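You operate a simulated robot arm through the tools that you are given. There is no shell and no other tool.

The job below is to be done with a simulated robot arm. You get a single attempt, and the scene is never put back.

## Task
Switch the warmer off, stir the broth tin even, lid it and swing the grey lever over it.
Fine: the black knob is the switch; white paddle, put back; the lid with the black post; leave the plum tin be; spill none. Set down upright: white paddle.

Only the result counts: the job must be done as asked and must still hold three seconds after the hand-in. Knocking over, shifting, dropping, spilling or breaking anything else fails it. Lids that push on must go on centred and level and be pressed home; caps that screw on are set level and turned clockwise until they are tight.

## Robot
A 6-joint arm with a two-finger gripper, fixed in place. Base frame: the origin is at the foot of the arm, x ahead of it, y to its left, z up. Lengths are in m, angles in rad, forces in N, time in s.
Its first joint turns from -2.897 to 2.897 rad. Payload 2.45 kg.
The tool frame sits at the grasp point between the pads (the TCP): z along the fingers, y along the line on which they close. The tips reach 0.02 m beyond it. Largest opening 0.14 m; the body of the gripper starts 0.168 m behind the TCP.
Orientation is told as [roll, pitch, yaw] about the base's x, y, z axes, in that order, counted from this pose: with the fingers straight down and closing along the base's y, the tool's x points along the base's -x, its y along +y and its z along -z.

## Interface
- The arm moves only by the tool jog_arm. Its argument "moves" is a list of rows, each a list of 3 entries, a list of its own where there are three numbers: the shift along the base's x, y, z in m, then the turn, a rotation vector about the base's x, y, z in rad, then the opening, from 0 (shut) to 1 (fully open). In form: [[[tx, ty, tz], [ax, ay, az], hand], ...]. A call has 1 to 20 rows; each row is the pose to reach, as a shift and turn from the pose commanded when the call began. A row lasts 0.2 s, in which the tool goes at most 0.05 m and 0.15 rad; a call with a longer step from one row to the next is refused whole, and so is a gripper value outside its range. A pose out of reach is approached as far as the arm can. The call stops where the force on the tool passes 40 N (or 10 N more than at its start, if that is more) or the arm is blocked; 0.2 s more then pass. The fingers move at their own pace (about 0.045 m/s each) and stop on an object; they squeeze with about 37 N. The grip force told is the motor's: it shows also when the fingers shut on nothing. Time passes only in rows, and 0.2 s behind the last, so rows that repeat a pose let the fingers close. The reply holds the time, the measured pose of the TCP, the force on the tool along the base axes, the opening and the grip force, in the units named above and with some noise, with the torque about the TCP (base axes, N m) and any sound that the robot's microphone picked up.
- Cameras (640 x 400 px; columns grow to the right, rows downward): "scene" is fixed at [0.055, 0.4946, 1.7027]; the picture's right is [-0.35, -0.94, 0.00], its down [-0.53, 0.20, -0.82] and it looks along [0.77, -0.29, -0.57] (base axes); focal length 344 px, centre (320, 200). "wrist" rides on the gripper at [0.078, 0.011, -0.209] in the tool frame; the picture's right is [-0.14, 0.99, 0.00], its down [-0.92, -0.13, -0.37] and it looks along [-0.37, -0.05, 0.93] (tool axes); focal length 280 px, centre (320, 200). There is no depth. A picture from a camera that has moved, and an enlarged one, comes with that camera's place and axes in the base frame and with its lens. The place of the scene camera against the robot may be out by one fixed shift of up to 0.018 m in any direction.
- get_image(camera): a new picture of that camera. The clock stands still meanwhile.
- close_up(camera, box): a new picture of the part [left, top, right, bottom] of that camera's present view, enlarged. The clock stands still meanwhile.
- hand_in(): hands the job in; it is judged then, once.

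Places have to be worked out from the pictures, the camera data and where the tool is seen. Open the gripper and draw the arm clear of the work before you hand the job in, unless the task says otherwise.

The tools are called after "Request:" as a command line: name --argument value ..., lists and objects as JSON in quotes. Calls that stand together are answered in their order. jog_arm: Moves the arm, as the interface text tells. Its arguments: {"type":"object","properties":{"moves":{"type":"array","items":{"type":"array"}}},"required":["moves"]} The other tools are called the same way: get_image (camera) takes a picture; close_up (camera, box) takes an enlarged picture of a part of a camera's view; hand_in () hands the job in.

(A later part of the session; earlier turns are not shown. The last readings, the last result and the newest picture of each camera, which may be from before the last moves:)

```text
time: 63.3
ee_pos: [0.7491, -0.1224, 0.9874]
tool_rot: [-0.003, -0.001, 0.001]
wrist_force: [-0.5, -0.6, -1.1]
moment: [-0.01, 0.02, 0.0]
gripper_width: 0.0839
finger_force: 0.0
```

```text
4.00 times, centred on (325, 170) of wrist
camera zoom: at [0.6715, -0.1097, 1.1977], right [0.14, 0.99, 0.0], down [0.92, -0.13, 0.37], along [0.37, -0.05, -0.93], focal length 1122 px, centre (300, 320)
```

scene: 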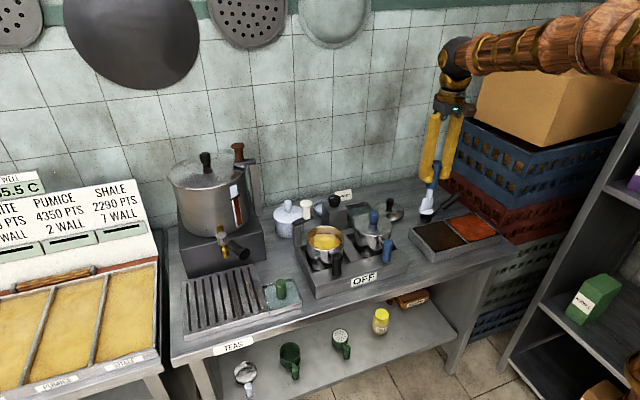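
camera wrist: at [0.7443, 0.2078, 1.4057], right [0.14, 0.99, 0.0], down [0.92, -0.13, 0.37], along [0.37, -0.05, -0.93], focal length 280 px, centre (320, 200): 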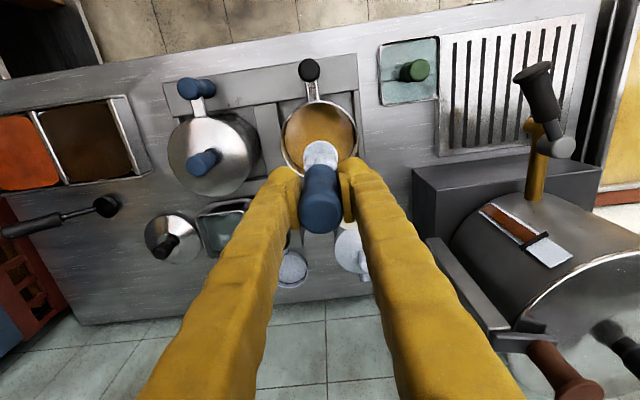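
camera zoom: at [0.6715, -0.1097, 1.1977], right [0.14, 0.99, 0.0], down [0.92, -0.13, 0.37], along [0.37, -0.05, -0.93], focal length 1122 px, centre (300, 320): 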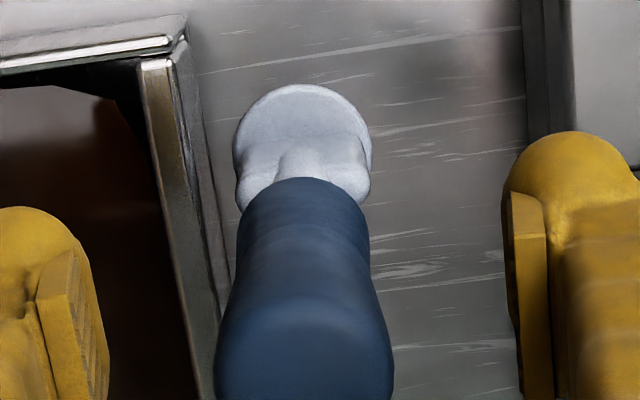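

The paddle stands upright in its original place. I rise straight up, then head toward the lid with the black post for a closer look.

Request:
jog_arm --moves '[[[0, 0, 0.03], [0, 0, 0], 0.6], [[0, 0, 0.07], [0, 0, 0], 0.6], [[0, 0, 0.11], [0, 0, 0], 0.6], [[0, 0, 0.15], [0, 0, 0], 0.6], [[0.04, -0.005, 0.16], [0, 0, 0], 0.6], [[0.08, -0.01, 0.16], [0, 0, 0], 0.6], [[0.12, -0.015, 0.16], [0, 0, 0], 0.6], [[0.16, -0.025, 0.16], [0, 0, 0], 0.6], [[0.18, -0.035, 0.16], [0, 0, 0], 0.6], [[0.18, -0.035, 0.16], [0, 0, 0], 0.6]]'

Request:
get_image --camera "wrist"

Request:
get_image --camera "scene"

```text
time: 65.5
ee_pos: [0.9289, -0.1545, 1.144]
tool_rot: [-0.001, -0.002, -0.001]
wrist_force: [-0.4, -0.3, -1.0]
moment: [0.0, -0.04, -0.02]
gripper_width: 0.084
finger_force: 0.1
```

```text
taken
camera wrist: at [0.8502, -0.1416, 1.3549], right [0.14, 0.99, 0.0], down [0.92, -0.13, 0.37], along [0.37, -0.05, -0.93], focal length 280 px, centre (320, 200)
```

wrist: 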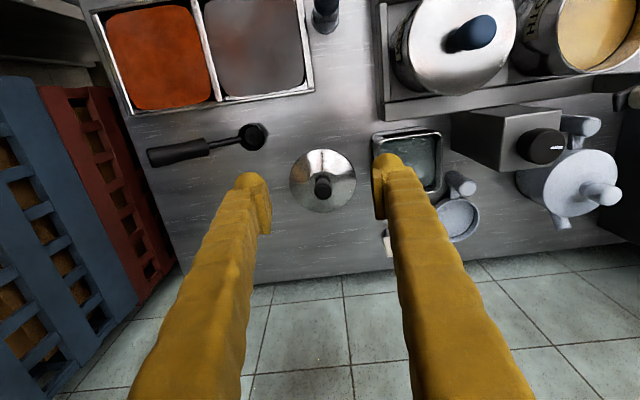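

```text
taken
```

scene: 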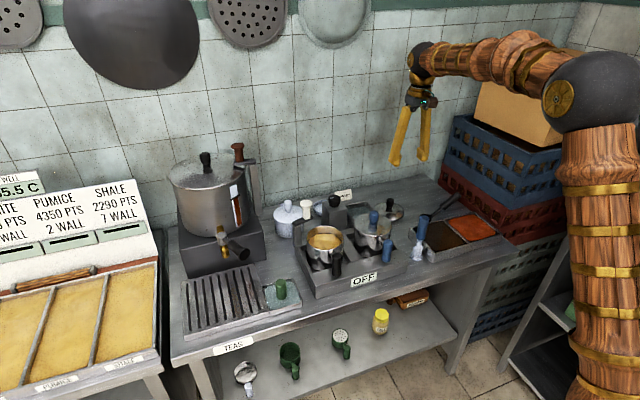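

Request:
close_up --camera "wrist" --box '[280, 140, 370, 220]'

Request:
close_up --camera "scene" --box '[370, 190, 420, 230]'

```text
5.00 times, centred on (325, 180) of wrist
camera zoom: at [0.8502, -0.1416, 1.3549], right [0.14, 0.99, 0.0], down [0.92, -0.13, 0.37], along [0.37, -0.05, -0.93], focal length 1402 px, centre (295, 300)
```

zoom: 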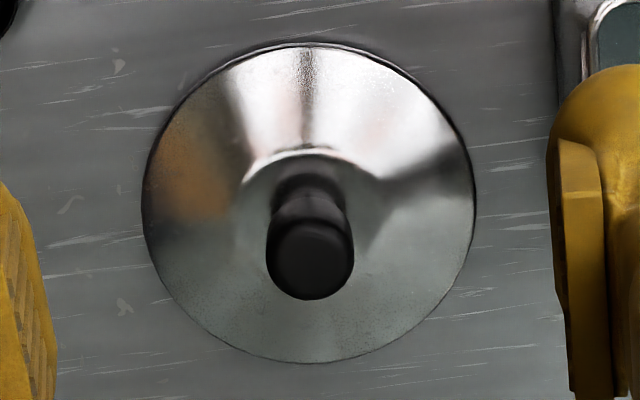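

```text
10.00 times, centred on (395, 210) of scene
camera zoom: at [0.055, 0.4946, 1.7027], right [-0.35, -0.94, 0.0], down [-0.53, 0.2, -0.82], along [0.77, -0.29, -0.57], focal length 3438 px, centre (-430, 100)
```

zoom: 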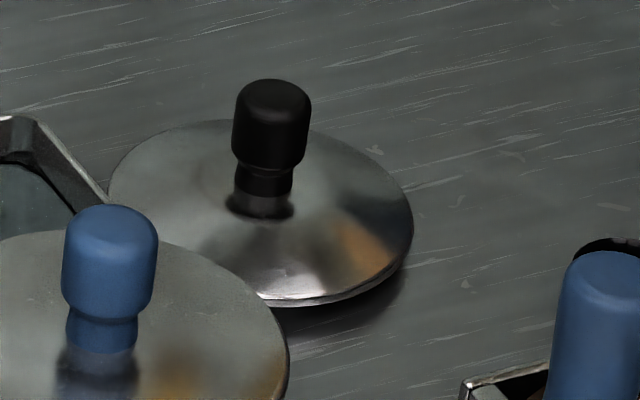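

The lid's centre is about (1.004, −0.158), rim z≈0.872, post cap top z≈0.932 — just past the straight-down reach. I tilt the hand ~0.22 rad outward about the closing axis and approach to above the post.

Request:
jog_arm --moves '[[[0.01, 0, -0.01], [0, -0.055, 0], 0.6], [[0.03, -0.001, -0.03], [0, -0.11, 0], 0.55], [[0.05, -0.002, -0.06], [0, -0.165, 0], 0.5], [[0.065, -0.003, -0.095], [0, -0.22, 0], 0.5], [[0.075, -0.003, -0.12], [0, -0.22, 0], 0.5], [[0.075, -0.003, -0.144], [0, -0.22, 0], 0.5], [[0.075, -0.003, -0.144], [0, -0.22, 0], 0.5]]'

Request:
get_image --camera "wrist"

Request:
close_up --camera "scene" --box '[350, 150, 450, 240]'

```text
time: 67.1
ee_pos: [1.0027, -0.1597, 1.0037]
tool_rot: [-0.002, -0.223, 0.0]
wrist_force: [0.5, -0.6, 0.3]
moment: [0.01, -0.02, 0.0]
gripper_width: 0.0696
finger_force: 0.0
```

```text
taken
camera wrist: at [0.8815, -0.1476, 1.1905], right [0.13, 0.99, 0.03], down [0.82, -0.13, 0.56], along [0.56, -0.05, -0.83], focal length 280 px, centre (320, 200)
```

wrist: 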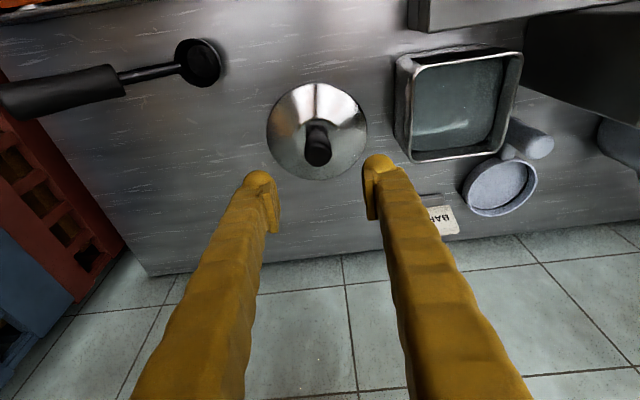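

```text
4.44 times, centred on (400, 195) of scene
camera zoom: at [0.055, 0.4946, 1.7027], right [-0.35, -0.94, 0.0], down [-0.53, 0.2, -0.82], along [0.77, -0.29, -0.57], focal length 1528 px, centre (-36, 222)
```

zoom: 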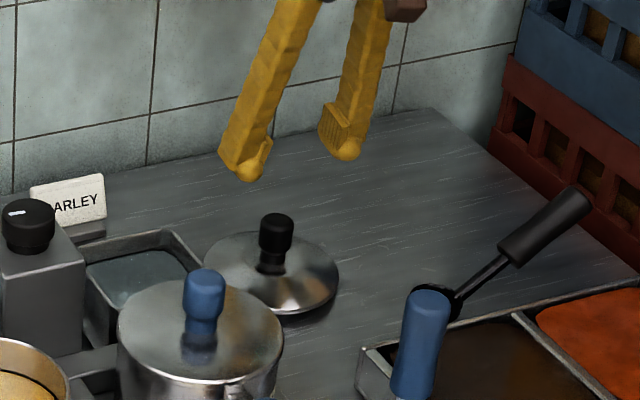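

Request:
close_up --camera "wrist" --box '[250, 70, 400, 230]'

```text
2.50 times, centred on (325, 150) of wrist
camera zoom: at [0.8815, -0.1476, 1.1905], right [0.13, 0.99, 0.03], down [0.82, -0.13, 0.56], along [0.56, -0.05, -0.83], focal length 701 px, centre (308, 325)
```

zoom: 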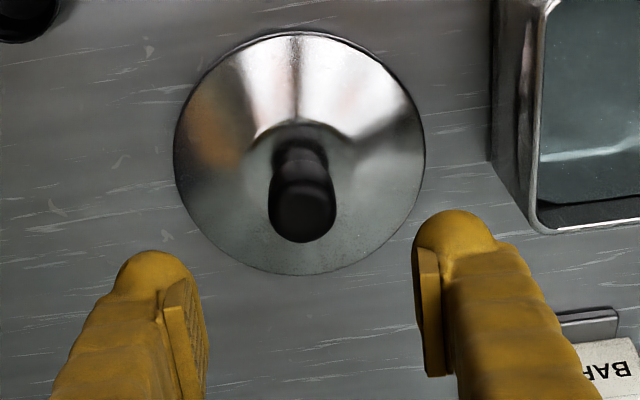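

Post is centred at about (1.0025, −0.158), nearly under the TCP. I descend to z≈0.920 around the post cap.

Request:
jog_arm --moves '[[[0, 0.001, -0.03], [0, 0, 0], 0.5], [[0, 0.001, -0.055], [0, 0, 0], 0.5], [[0, 0.001, -0.075], [0, 0, 0], 0.5], [[0, 0.001, -0.084], [0, 0, 0], 0.5], [[0, 0.001, -0.084], [0, 0, 0], 0.4]]'

Request:
get_image --camera "wrist"

Request:
close_up --camera "scene" --box '[360, 170, 430, 240]'

```text
time: 68.3
ee_pos: [1.0044, -0.1605, 0.92]
tool_rot: [-0.002, -0.223, 0.0]
wrist_force: [-0.4, -0.3, -0.8]
moment: [-0.04, -0.03, 0.03]
gripper_width: 0.0558
finger_force: 0.1
```

```text
taken
camera wrist: at [0.8816, -0.1486, 1.1058], right [0.13, 0.99, 0.03], down [0.82, -0.13, 0.56], along [0.56, -0.05, -0.83], focal length 280 px, centre (320, 200)
```

wrist: 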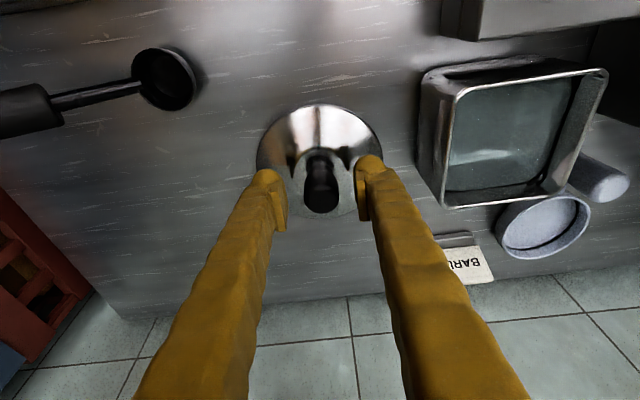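

```text
5.71 times, centred on (395, 205) of scene
camera zoom: at [0.055, 0.4946, 1.7027], right [-0.35, -0.94, 0.0], down [-0.53, 0.2, -0.82], along [0.77, -0.29, -0.57], focal length 1964 px, centre (-109, 171)
```

zoom: 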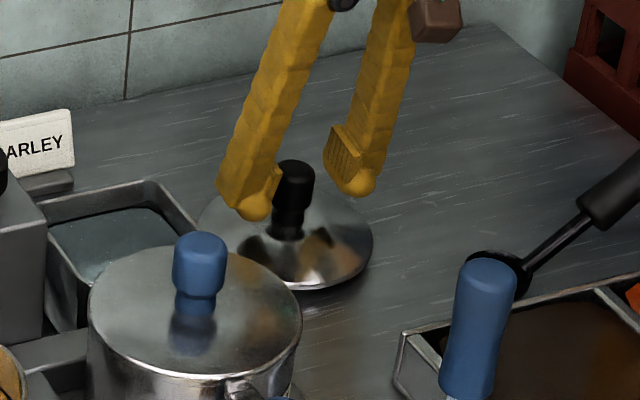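

Request:
close_up --camera "wrist" --box '[270, 130, 380, 240]'

```text
3.64 times, centred on (325, 185) of wrist
camera zoom: at [0.8816, -0.1486, 1.1058], right [0.13, 0.99, 0.03], down [0.82, -0.13, 0.56], along [0.56, -0.05, -0.83], focal length 1020 px, centre (302, 254)
```

zoom: 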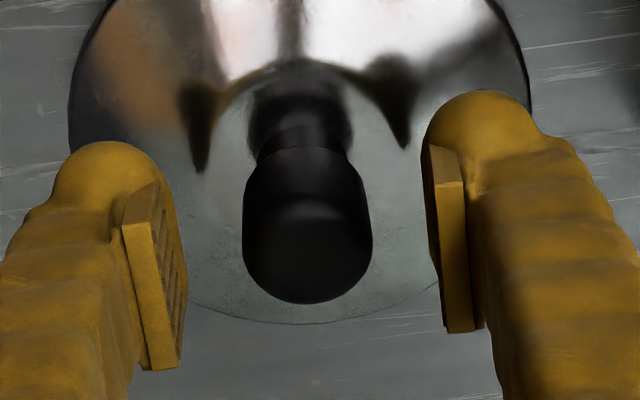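

The post is well centred between the pads. I close on it.

Request:
jog_arm --moves '[[[0, 0, 0], [0, 0, 0], 0.3], [[0, 0, 0], [0, 0, 0], 0.2], [[0, 0, 0], [0, 0, 0], 0.1], [[0, 0, 0], [0, 0, 0], 0.0], [[0, 0, 0], [0, 0, 0], 0.0]]'

Request:
close_up --camera "wrist" --box '[270, 130, 380, 240]'

```text
time: 69.5
ee_pos: [1.0047, -0.1606, 0.9197]
tool_rot: [-0.001, -0.221, 0.0]
wrist_force: [0.3, -0.2, -0.2]
moment: [0.04, 0.0, 0.02]
gripper_width: 0.0268
finger_force: 37.7
```

```text
3.64 times, centred on (325, 185) of wrist
camera zoom: at [0.8816, -0.1486, 1.1059], right [0.13, 0.99, 0.03], down [0.82, -0.13, 0.56], along [0.56, -0.05, -0.83], focal length 1020 px, centre (302, 254)
```

zoom: 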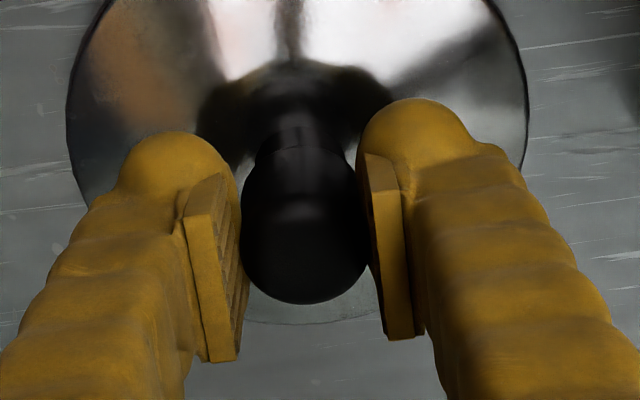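

Grip is firm with no side load. I lift the lid straight up, then draw it up and inward.

Request:
jog_arm --moves '[[[0, 0, 0.008], [0, 0, 0], 0], [[0, 0, 0.025], [0, 0, 0], 0], [[0, 0, 0.05], [0, 0, 0], 0], [[-0.01, 0, 0.085], [0, 0, 0], 0], [[-0.03, 0, 0.12], [0, 0, 0], 0], [[-0.05, 0, 0.155], [0, 0, 0], 0], [[-0.07, 0, 0.19], [0, 0, 0], 0], [[-0.085, 0, 0.225], [0, 0, 0], 0], [[-0.09, 0, 0.24], [0, 0, 0], 0], [[-0.09, 0, 0.24], [0, 0, 0], 0]]'

Request:
get_image --camera "wrist"

Request:
get_image --camera "scene"

```text
time: 71.7
ee_pos: [0.9147, -0.1593, 1.1593]
tool_rot: [-0.003, -0.221, 0.0]
wrist_force: [0.1, 0.0, -1.2]
moment: [-0.02, -0.02, -0.03]
gripper_width: 0.0265
finger_force: 37.3
```

```text
taken
camera wrist: at [0.7928, -0.1465, 1.3465], right [0.13, 0.99, 0.03], down [0.82, -0.13, 0.56], along [0.56, -0.05, -0.83], focal length 280 px, centre (320, 200)
```

wrist: 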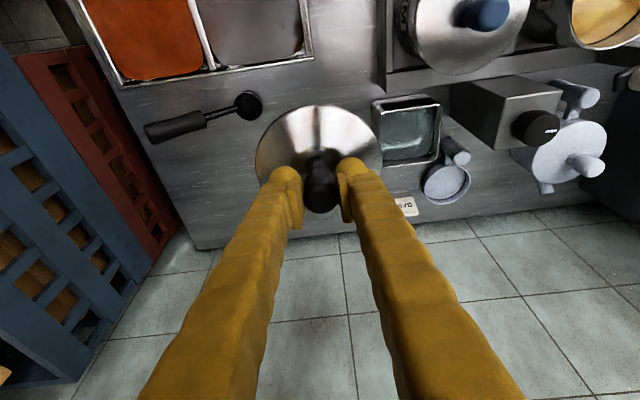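

```text
taken
```

scene: 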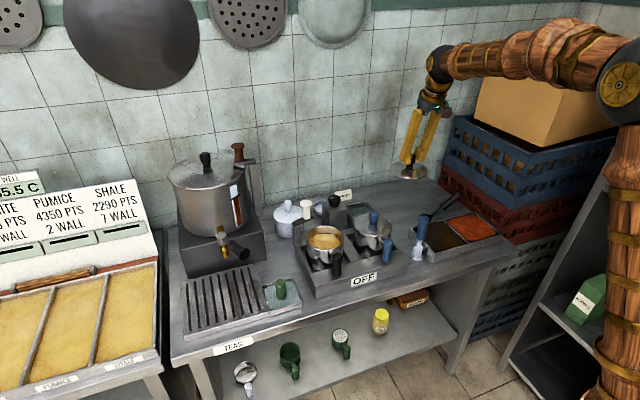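

Request:
close_up --camera "scene" --box '[380, 130, 450, 190]'

Request:
close_up --camera "wrist" --box '[250, 90, 390, 230]'

```text
6.67 times, centred on (415, 160) of scene
camera zoom: at [0.055, 0.4946, 1.7027], right [-0.35, -0.94, 0.0], down [-0.53, 0.2, -0.82], along [0.77, -0.29, -0.57], focal length 2292 px, centre (-313, 467)
```

zoom: 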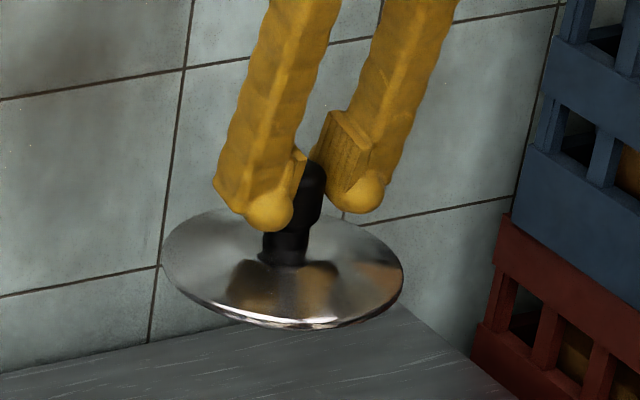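

```text
2.86 times, centred on (320, 160) of wrist
camera zoom: at [0.7928, -0.1465, 1.3465], right [0.13, 0.99, 0.03], down [0.82, -0.13, 0.56], along [0.56, -0.05, -0.83], focal length 801 px, centre (320, 314)
```

zoom: 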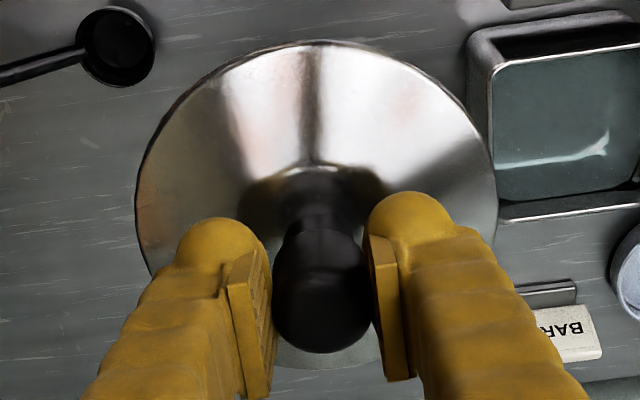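

The lid hangs level. I carry it over above the broth tin, keeping the hand's tilt.

Request:
jog_arm --moves '[[[-0.005, 0.02, 0.005], [0, 0, 0], 0], [[-0.015, 0.058, 0.01], [0, 0, 0], 0], [[-0.025, 0.096, 0.01], [0, 0, 0], 0], [[-0.035, 0.134, 0.01], [0, 0, 0], 0], [[-0.045, 0.172, 0.01], [0, 0, 0], 0], [[-0.055, 0.21, 0.01], [0, 0, 0], 0], [[-0.065, 0.248, 0.01], [0, 0, 0], 0], [[-0.075, 0.286, 0.01], [0, 0, 0], 0], [[-0.085, 0.324, 0.01], [0, 0, 0], 0], [[-0.092, 0.35, 0.01], [0, 0, 0], 0], [[-0.093, 0.355, 0.01], [0, 0, 0], 0], [[-0.093, 0.355, 0.01], [0, 0, 0], 0]]'

Request:
get_image --camera "wrist"

Request:
close_up --camera "scene" --box '[270, 150, 380, 280]'

```text
time: 74.3
ee_pos: [0.8202, 0.1968, 1.1662]
tool_rot: [-0.001, -0.223, -0.001]
wrist_force: [0.7, -0.2, -1.3]
moment: [0.04, 0.01, 0.01]
gripper_width: 0.0267
finger_force: 37.1
```

```text
taken
camera wrist: at [0.6984, 0.2086, 1.3544], right [0.13, 0.99, 0.03], down [0.82, -0.13, 0.56], along [0.56, -0.05, -0.83], focal length 280 px, centre (320, 200)
```

wrist: 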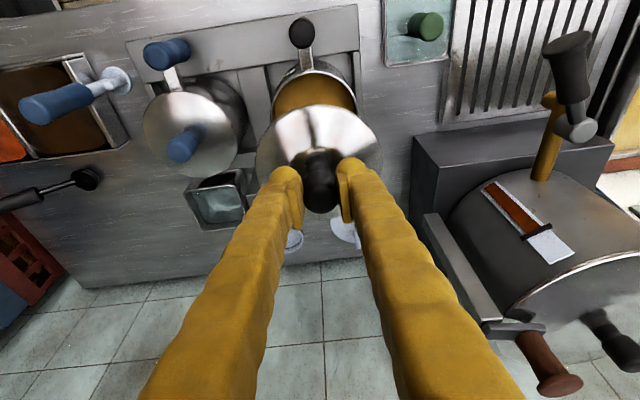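

```text
3.08 times, centred on (325, 215) of scene
camera zoom: at [0.055, 0.4946, 1.7027], right [-0.35, -0.94, 0.0], down [-0.53, 0.2, -0.82], along [0.77, -0.29, -0.57], focal length 1058 px, centre (305, 154)
```

zoom: 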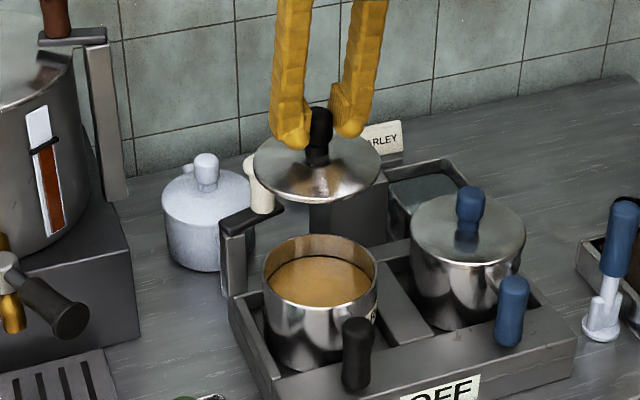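

I take close-ups from both cameras to measure the lid-to-tin offset.

Request:
close_up --camera "scene" --box '[295, 180, 355, 260]'

Request:
close_up --camera "wrist" --box '[245, 40, 395, 220]'

```text
5.00 times, centred on (325, 220) of scene
camera zoom: at [0.055, 0.4946, 1.7027], right [-0.35, -0.94, 0.0], down [-0.53, 0.2, -0.82], along [0.77, -0.29, -0.57], focal length 1719 px, centre (295, 100)
```

zoom: 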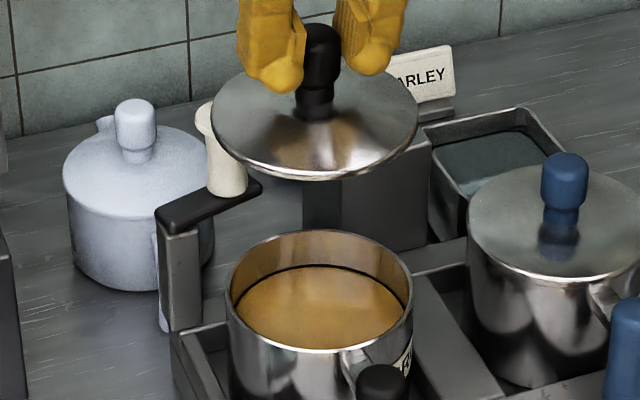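

```text
2.22 times, centred on (320, 130) of wrist
camera zoom: at [0.6984, 0.2086, 1.3544], right [0.13, 0.99, 0.03], down [0.82, -0.13, 0.56], along [0.56, -0.05, -0.83], focal length 623 px, centre (320, 356)
```

zoom: 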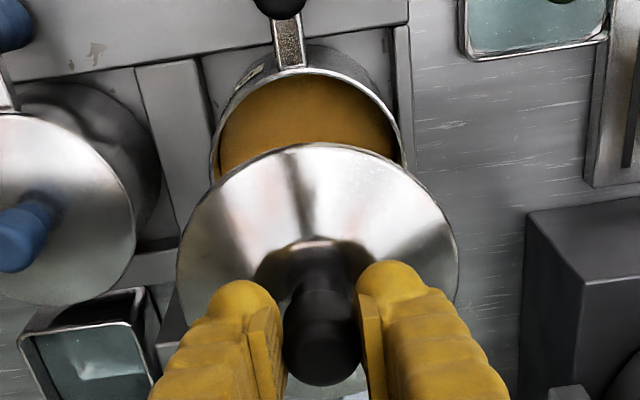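

Wrist view puts the lid near (0.824, 0.198) and the tin near (0.822, 0.198); the scene view differs by a few mm because of the height gap. I lower to ~2.5 cm above the rim and measure again.

Request:
jog_arm --moves '[[[0, 0, -0.025], [0, 0, 0], 0], [[0, 0, -0.05], [0, 0, 0], 0], [[0, 0, -0.075], [0, 0, 0], 0], [[0, 0, -0.095], [0, 0, 0], 0], [[0, 0, -0.11], [0, 0, 0], 0], [[0, 0, -0.11], [0, 0, 0], 0]]'

Request:
close_up --camera "scene" --box '[295, 190, 355, 270]'

Request:
close_up --camera "wrist" --box '[245, 60, 395, 220]'

```text
time: 75.7
ee_pos: [0.8199, 0.1974, 1.0579]
tool_rot: [-0.001, -0.222, 0.001]
wrist_force: [0.2, 0.2, -0.1]
moment: [0.04, 0.0, 0.0]
gripper_width: 0.0268
finger_force: 37.1
```

```text
5.00 times, centred on (325, 230) of scene
camera zoom: at [0.055, 0.4946, 1.7027], right [-0.35, -0.94, 0.0], down [-0.53, 0.2, -0.82], along [0.77, -0.29, -0.57], focal length 1719 px, centre (295, 50)
```

zoom: 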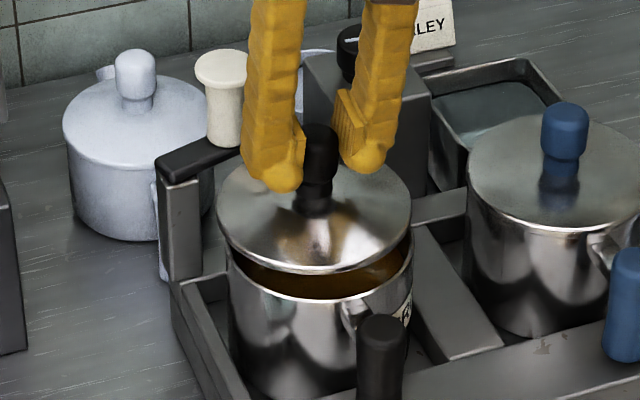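

```text
2.50 times, centred on (320, 140) of wrist
camera zoom: at [0.6985, 0.2084, 1.2455], right [0.13, 0.99, 0.03], down [0.82, -0.13, 0.56], along [0.56, -0.05, -0.83], focal length 701 px, centre (320, 350)
```

zoom: 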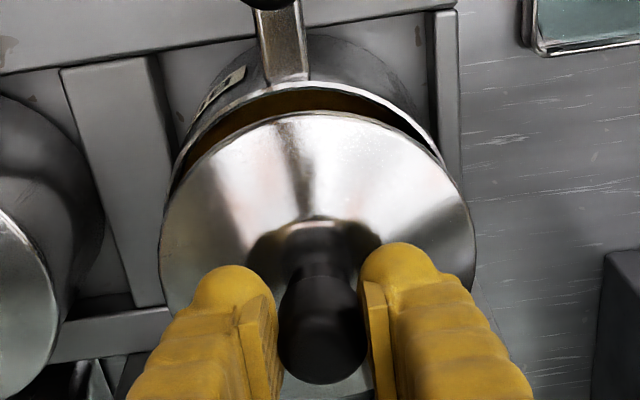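

Combining both views: the lid is ~2 cm above the rim and offset by about (+6, +2) mm from the tin centre. I shift by (−5, −2) mm, lower 12 mm and re-measure.

Request:
jog_arm --moves '[[[-0.003, -0.001, 0], [0, 0, 0], 0], [[-0.005, -0.002, 0], [0, 0, 0], 0], [[-0.005, -0.002, -0.006], [0, 0, 0], 0], [[-0.005, -0.002, -0.012], [0, 0, 0], 0], [[-0.005, -0.002, -0.012], [0, 0, 0], 0]]'

Request:
close_up --camera "scene" --box '[300, 205, 350, 260]'

Request:
close_up --camera "wrist" --box '[245, 80, 395, 180]'

```text
time: 76.9
ee_pos: [0.8161, 0.1952, 1.047]
tool_rot: [-0.001, -0.225, 0.0]
wrist_force: [-0.3, 0.5, -1.1]
moment: [0.01, -0.01, 0.0]
gripper_width: 0.0265
finger_force: 37.0
```

```text
7.27 times, centred on (325, 232) of scene
camera zoom: at [0.055, 0.4946, 1.7027], right [-0.35, -0.94, 0.0], down [-0.53, 0.2, -0.82], along [0.77, -0.29, -0.57], focal length 2500 px, centre (284, -36)
```

zoom: 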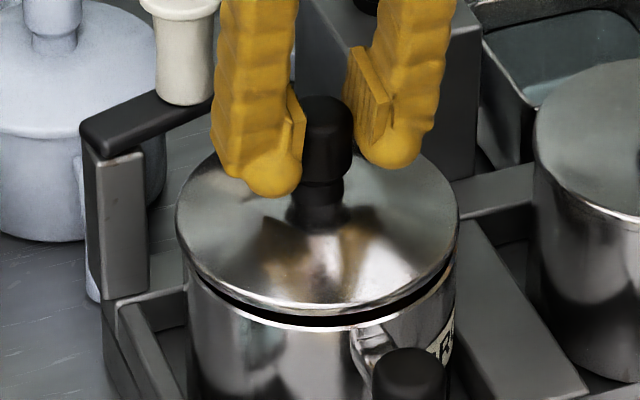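

```text
4.00 times, centred on (320, 130) of wrist
camera zoom: at [0.6948, 0.207, 1.2342], right [0.13, 0.99, 0.03], down [0.82, -0.13, 0.56], along [0.56, -0.05, -0.83], focal length 1122 px, centre (320, 480)
```

zoom: 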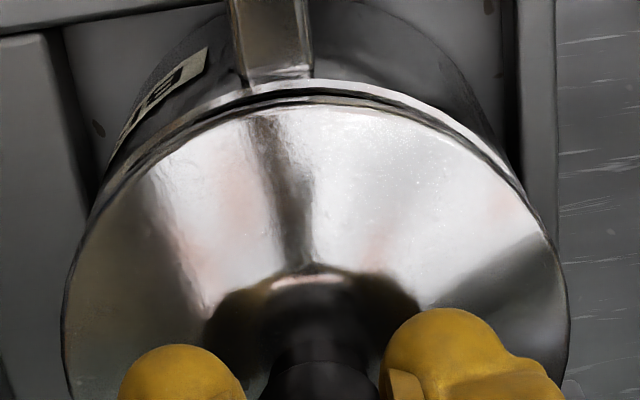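

The lid is ~8 mm above the rim; both views now agree it is about 4 mm too far in +x, y fine. I shift −4 mm in x and re-check.

Request:
jog_arm --moves '[[[-0.002, 0, 0], [0, 0, 0], 0], [[-0.004, 0, 0], [0, 0, 0], 0], [[-0.004, 0, 0], [0, 0, 0], 0]]'

Request:
close_up --camera "scene" --box '[300, 205, 350, 260]'

Request:
close_up --camera "wrist" --box '[245, 80, 395, 180]'

```text
time: 77.7
ee_pos: [0.8124, 0.1951, 1.0465]
tool_rot: [-0.001, -0.223, 0.002]
wrist_force: [-0.2, -0.3, -1.7]
moment: [0.03, 0.01, 0.01]
gripper_width: 0.0268
finger_force: 37.0
```

```text
7.27 times, centred on (325, 232) of scene
camera zoom: at [0.055, 0.4946, 1.7027], right [-0.35, -0.94, 0.0], down [-0.53, 0.2, -0.82], along [0.77, -0.29, -0.57], focal length 2500 px, centre (284, -36)
```

zoom: 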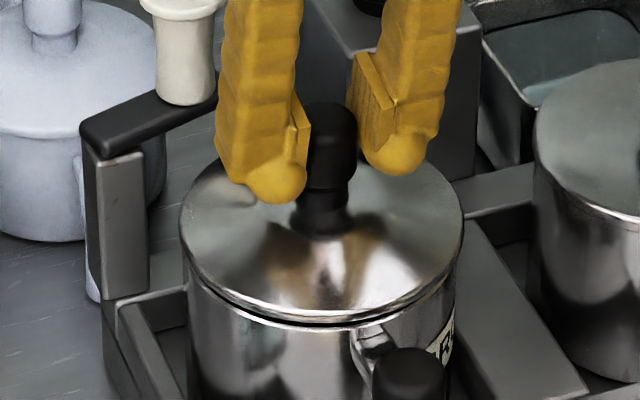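

```text
4.00 times, centred on (320, 130) of wrist
camera zoom: at [0.6905, 0.2067, 1.2341], right [0.13, 0.99, 0.03], down [0.82, -0.13, 0.56], along [0.56, -0.05, -0.83], focal length 1122 px, centre (320, 480)
```

zoom: 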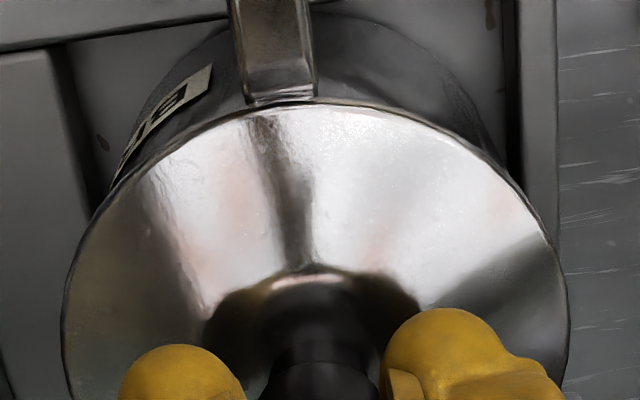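

Now the lid is centred over the rim in both views (overhang even). I lower slowly and watch for contact force.

Request:
jog_arm --moves '[[[0, 0, -0.002], [0, 0, 0], 0], [[0, 0, -0.004], [0, 0, 0], 0], [[0, 0, -0.005], [0, 0, 0], 0], [[0, 0, -0.006], [0, 0, 0], 0], [[0, 0, -0.006], [0, 0, 0], 0]]'

Request:
close_up --camera "scene" --box '[300, 205, 350, 260]'

```text
time: 78.9
ee_pos: [0.8118, 0.1946, 1.0424]
tool_rot: [-0.001, -0.222, 0.001]
wrist_force: [0.2, -0.7, -1.5]
moment: [-0.01, 0.02, 0.02]
gripper_width: 0.0269
finger_force: 37.1
```

```text
7.27 times, centred on (325, 232) of scene
camera zoom: at [0.055, 0.4946, 1.7027], right [-0.35, -0.94, 0.0], down [-0.53, 0.2, -0.82], along [0.77, -0.29, -0.57], focal length 2500 px, centre (284, -36)
```

zoom: 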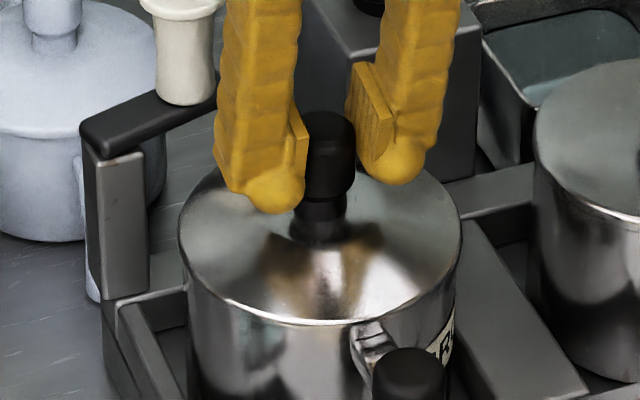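

No contact force yet. I continue 1 mm at a time.

Request:
jog_arm --moves '[[[0, 0, -0.001], [0, 0, 0], 0], [[0, 0, -0.002], [0, 0, 0], 0], [[0, 0, -0.002], [0, 0, 0], 0]]'

Request:
close_up --camera "scene" --box '[300, 205, 350, 260]'

```text
time: 79.7
ee_pos: [0.8123, 0.1946, 1.0422]
tool_rot: [-0.002, -0.224, 0.0]
wrist_force: [-2.1, 1.1, 13.6]
moment: [-0.04, 0.23, 0.01]
gripper_width: 0.0268
finger_force: 36.8
```

```text
7.27 times, centred on (325, 232) of scene
camera zoom: at [0.055, 0.4946, 1.7027], right [-0.35, -0.94, 0.0], down [-0.53, 0.2, -0.82], along [0.77, -0.29, -0.57], focal length 2500 px, centre (284, -36)
```

zoom: 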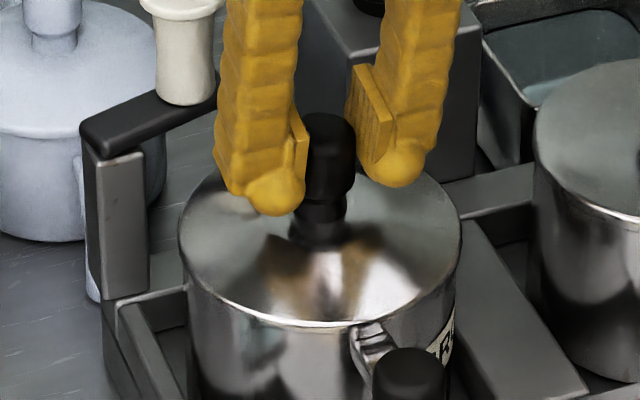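

Contact: 13.6 N upward, small side forces. I press further down gently to seat it.

Request:
jog_arm --moves '[[[0, 0, -0.001], [0, 0, 0], 0], [[0, 0, -0.002], [0, 0, 0], 0], [[0, 0, -0.002], [0, 0, 0], 0]]'

Request:
close_up --camera "scene" --box '[300, 205, 350, 260]'

Request:
close_up --camera "wrist" --box '[245, 80, 395, 180]'

```text
time: 80.5
ee_pos: [0.8123, 0.1949, 1.0387]
tool_rot: [-0.001, -0.222, -0.001]
wrist_force: [-0.6, 0.2, 26.6]
moment: [-0.01, -0.26, 0.04]
gripper_width: 0.0265
finger_force: 37.1
```

```text
7.27 times, centred on (325, 232) of scene
camera zoom: at [0.055, 0.4946, 1.7027], right [-0.35, -0.94, 0.0], down [-0.53, 0.2, -0.82], along [0.77, -0.29, -0.57], focal length 2500 px, centre (284, -36)
```

zoom: 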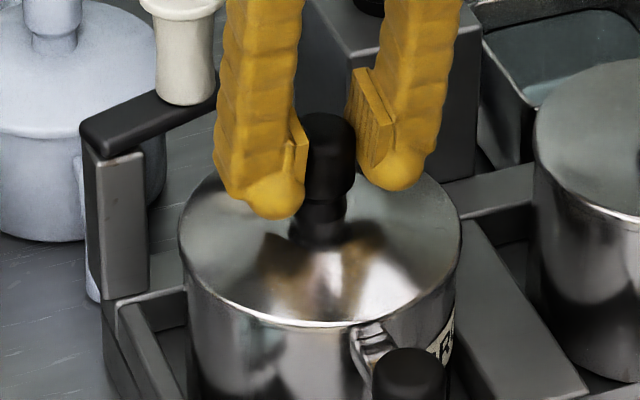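

```text
4.00 times, centred on (320, 130) of wrist
camera zoom: at [0.6907, 0.2072, 1.2253], right [0.13, 0.99, 0.03], down [0.82, -0.13, 0.56], along [0.56, -0.05, -0.83], focal length 1122 px, centre (320, 480)
```

zoom: 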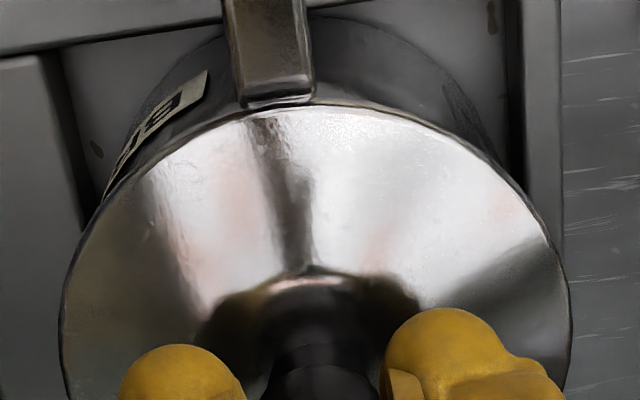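

Force rose to 26.6 N without an audible click. I zoom on the seam of this lid and compare with the seated lid on the plum tin.

Request:
close_up --camera "scene" --box '[305, 230, 350, 265]'

Request:
close_up --camera "scene" --box '[350, 210, 400, 260]'

```text
11.43 times, centred on (328, 248) of scene
camera zoom: at [0.055, 0.4946, 1.7027], right [-0.35, -0.94, 0.0], down [-0.53, 0.2, -0.82], along [0.77, -0.29, -0.57], focal length 3929 px, centre (234, -343)
```

zoom: 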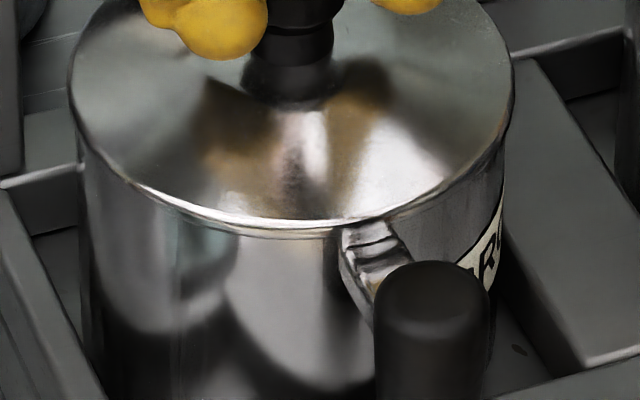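

```text
8.00 times, centred on (375, 235) of scene
camera zoom: at [0.055, 0.4946, 1.7027], right [-0.35, -0.94, 0.0], down [-0.53, 0.2, -0.82], along [0.77, -0.29, -0.57], focal length 2750 px, centre (-120, -80)
```

zoom: 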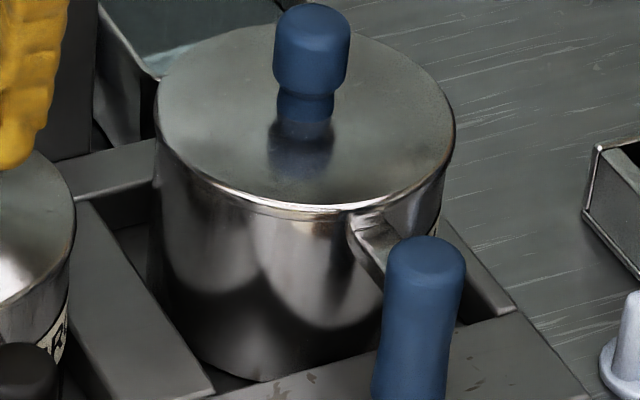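

The seam looks nearly like the plum tin's. I press a bit harder while still holding the post level.

Request:
jog_arm --moves '[[[0, 0, -0.0007], [0, 0, 0], 0], [[0, 0, -0.0014], [0, 0, 0], 0], [[0, 0, -0.002], [0, 0, 0], 0], [[0, 0, -0.002], [0, 0, 0], 0]]'

Request:
close_up --camera "scene" --box '[305, 230, 350, 265]'

Request:
close_up --camera "scene" --box '[300, 205, 350, 260]'

```text
time: 81.5
ee_pos: [0.8123, 0.1952, 1.0356]
tool_rot: [-0.002, -0.224, 0.0]
wrist_force: [4.4, 1.5, 25.1]
moment: [0.03, -0.27, 0.03]
gripper_width: 0.0267
finger_force: 37.5
```

```text
11.43 times, centred on (328, 248) of scene
camera zoom: at [0.055, 0.4946, 1.7027], right [-0.35, -0.94, 0.0], down [-0.53, 0.2, -0.82], along [0.77, -0.29, -0.57], focal length 3929 px, centre (234, -343)
```

zoom: 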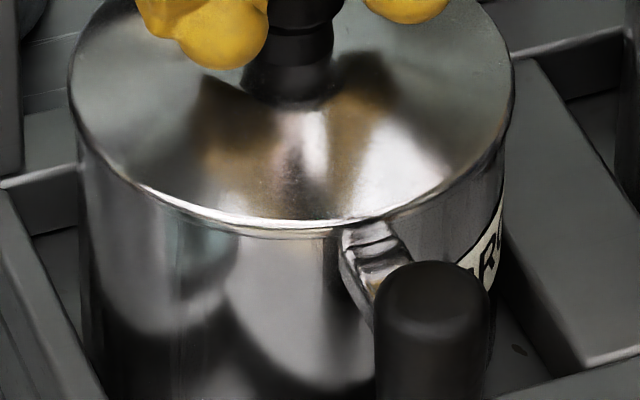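

```text
7.27 times, centred on (325, 232) of scene
camera zoom: at [0.055, 0.4946, 1.7027], right [-0.35, -0.94, 0.0], down [-0.53, 0.2, -0.82], along [0.77, -0.29, -0.57], focal length 2500 px, centre (284, -36)
```

zoom: 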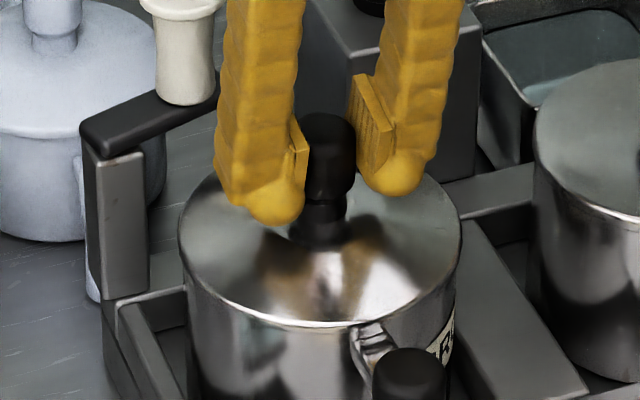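

The fingers are slipping down the post at 25 N and the lid isn't moving further, so I'll release, raise, and press squarely on the post top with closed fingertips instead.

Request:
jog_arm --moves '[[[0, 0, 0.002], [0, 0, 0], 0], [[0, 0, 0.003], [0, 0, 0], 0.2], [[0, 0, 0.003], [0, 0, 0], 0.4], [[0, 0, 0.003], [0, 0, 0], 0.5], [[0, 0, 0.02], [0, 0, 0], 0.5], [[0, 0, 0.05], [0, 0, 0], 0.5], [[0, 0, 0.08], [0, 0, 0], 0.5], [[0, 0, 0.1], [0, 0, 0], 0.5]]'

Request:
close_up --camera "scene" --box '[285, 190, 365, 265]'

Request:
get_image --camera "wrist"

```text
time: 83.3
ee_pos: [0.8118, 0.1939, 1.1375]
tool_rot: [-0.002, -0.22, -0.002]
wrist_force: [0.2, -0.1, 0.4]
moment: [0.01, -0.03, 0.0]
gripper_width: 0.0702
finger_force: 0.1
```

```text
5.33 times, centred on (325, 228) of scene
camera zoom: at [0.055, 0.4946, 1.7027], right [-0.35, -0.94, 0.0], down [-0.53, 0.2, -0.82], along [0.77, -0.29, -0.57], focal length 1833 px, centre (293, 53)
```

zoom: 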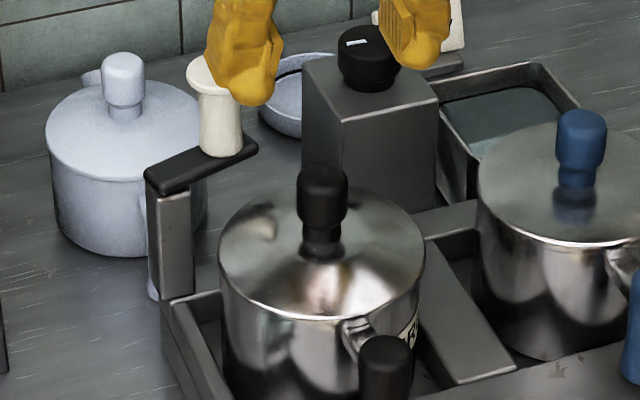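

```text
taken
camera wrist: at [0.6898, 0.2064, 1.325], right [0.13, 0.99, 0.03], down [0.82, -0.13, 0.56], along [0.56, -0.05, -0.83], focal length 280 px, centre (320, 200)
```

wrist: 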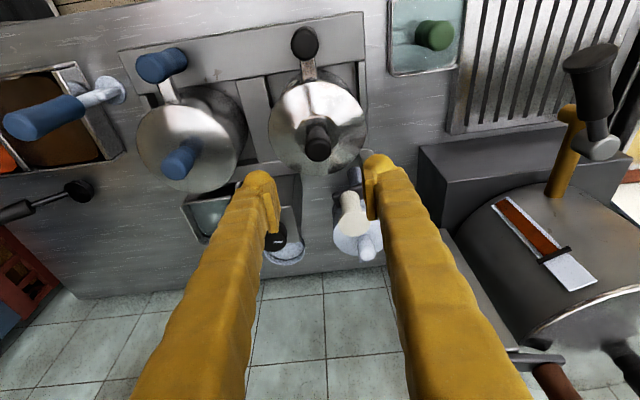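

The lid sits level on the tin. I look closer from the wrist camera to verify centring and the post's position.

Request:
close_up --camera "wrist" --box '[255, 50, 385, 180]'

Request:
close_up --camera "wrist" --box '[125, 60, 265, 200]'

Request:
close_up --camera "scene" --box '[298, 225, 348, 265]'

```text
3.08 times, centred on (320, 115) of wrist
camera zoom: at [0.6898, 0.2064, 1.325], right [0.13, 0.99, 0.03], down [0.82, -0.13, 0.56], along [0.56, -0.05, -0.83], focal length 863 px, centre (320, 462)
```

zoom: 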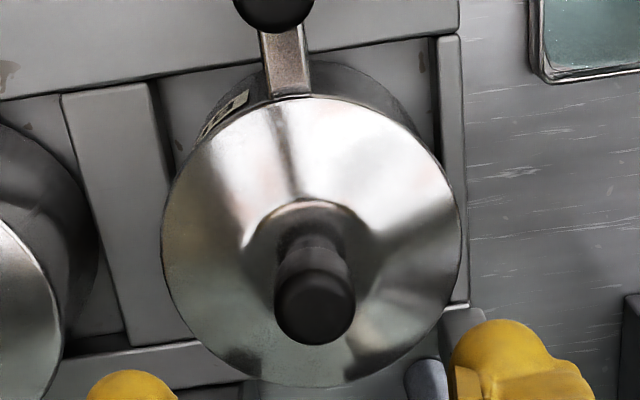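

```text
2.86 times, centred on (195, 130) of wrist
camera zoom: at [0.6898, 0.2064, 1.325], right [0.13, 0.99, 0.03], down [0.82, -0.13, 0.56], along [0.56, -0.05, -0.83], focal length 801 px, centre (677, 400)
```

zoom: 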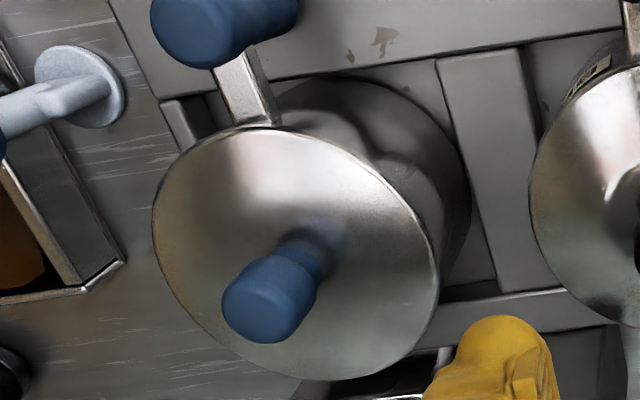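

```text
10.00 times, centred on (323, 245) of scene
camera zoom: at [0.055, 0.4946, 1.7027], right [-0.35, -0.94, 0.0], down [-0.53, 0.2, -0.82], along [0.77, -0.29, -0.57], focal length 3438 px, centre (290, -250)
```

zoom: 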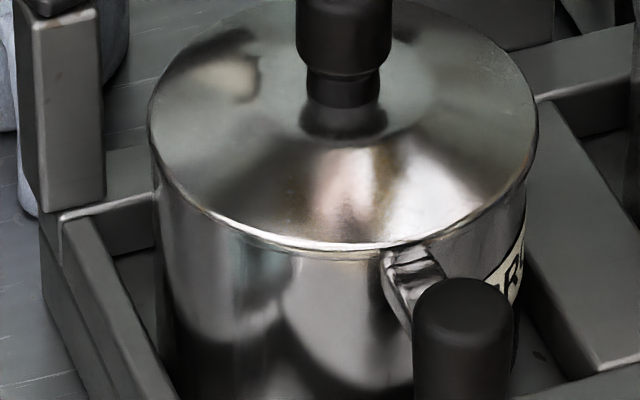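

I compare the seam at the handle brackets of both tins at the same zoom to judge whether the lid is fully down.

Request:
close_up --camera "scene" --box '[318, 240, 348, 260]'

Request:
close_up --camera "scene" --box '[370, 235, 400, 255]'

```text
16.00 times, centred on (333, 250) of scene
camera zoom: at [0.055, 0.4946, 1.7027], right [-0.35, -0.94, 0.0], down [-0.53, 0.2, -0.82], along [0.77, -0.29, -0.57], focal length 5500 px, centre (112, -600)
```

zoom: 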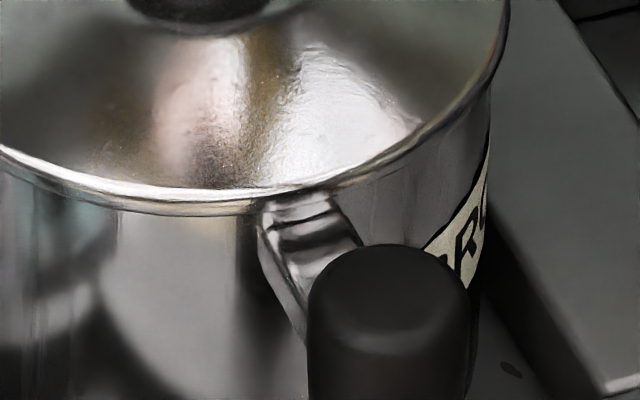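

```text
16.00 times, centred on (385, 245) of scene
camera zoom: at [0.055, 0.4946, 1.7027], right [-0.35, -0.94, 0.0], down [-0.53, 0.2, -0.82], along [0.77, -0.29, -0.57], focal length 5500 px, centre (-720, -520)
```

zoom: 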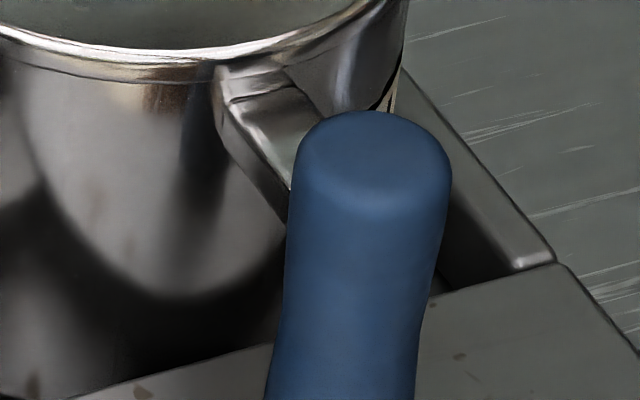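

Both lids look equally flush. To be sure it is home, I'll straighten the hand, close the fingers and press on the post top from directly above.

Request:
jog_arm --moves '[[[0.003, 0.001, 0.005], [0, 0.075, 0], 0.3], [[0.006, 0.002, 0.01], [0, 0.15, 0], 0.1], [[0.01, 0.0025, 0.01], [0, 0.221, 0], 0], [[0.01, 0.0025, 0.01], [0, 0.221, 0], 0], [[0.01, 0.0025, 0.01], [0, 0.221, 0], 0], [[0.01, 0.0025, 0.01], [0, 0.221, 0], 0]]'

Request:
get_image --camera "wrist"

Request:
close_up --camera "scene" --box '[285, 170, 365, 250]'

```text
time: 84.7
ee_pos: [0.8231, 0.198, 1.1456]
tool_rot: [-0.002, -0.003, 0.0]
wrist_force: [-0.1, 0.5, 0.0]
moment: [0.04, 0.02, 0.01]
gripper_width: 0.0
finger_force: 29.7
```

```text
taken
camera wrist: at [0.7445, 0.2094, 1.355], right [0.14, 0.99, 0.0], down [0.92, -0.13, 0.37], along [0.37, -0.05, -0.93], focal length 280 px, centre (320, 200)
```

wrist: 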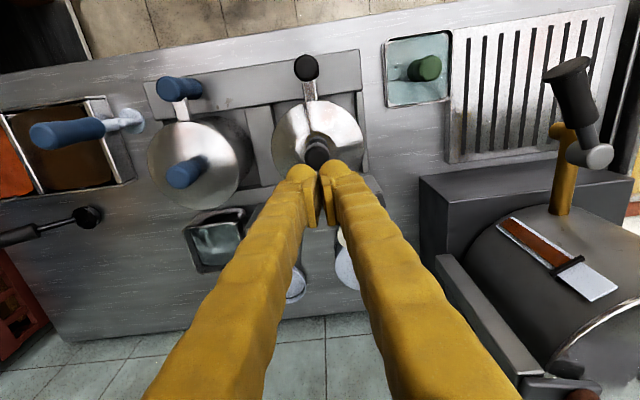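

```text
5.00 times, centred on (325, 210) of scene
camera zoom: at [0.055, 0.4946, 1.7027], right [-0.35, -0.94, 0.0], down [-0.53, 0.2, -0.82], along [0.77, -0.29, -0.57], focal length 1719 px, centre (295, 150)
```

zoom: 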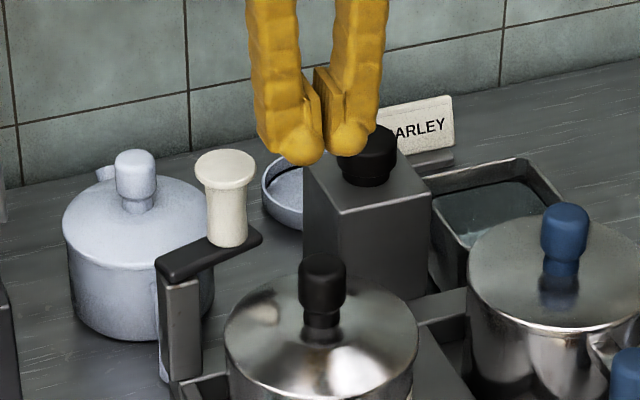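

Request:
close_up --camera "wrist" --box '[260, 80, 380, 220]'

```text
2.86 times, centred on (320, 150) of wrist
camera zoom: at [0.7445, 0.2094, 1.355], right [0.14, 0.99, 0.0], down [0.92, -0.13, 0.37], along [0.37, -0.05, -0.93], focal length 801 px, centre (320, 343)
```

zoom: 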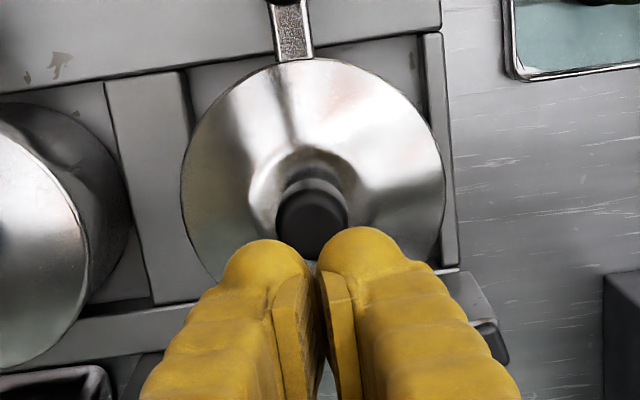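

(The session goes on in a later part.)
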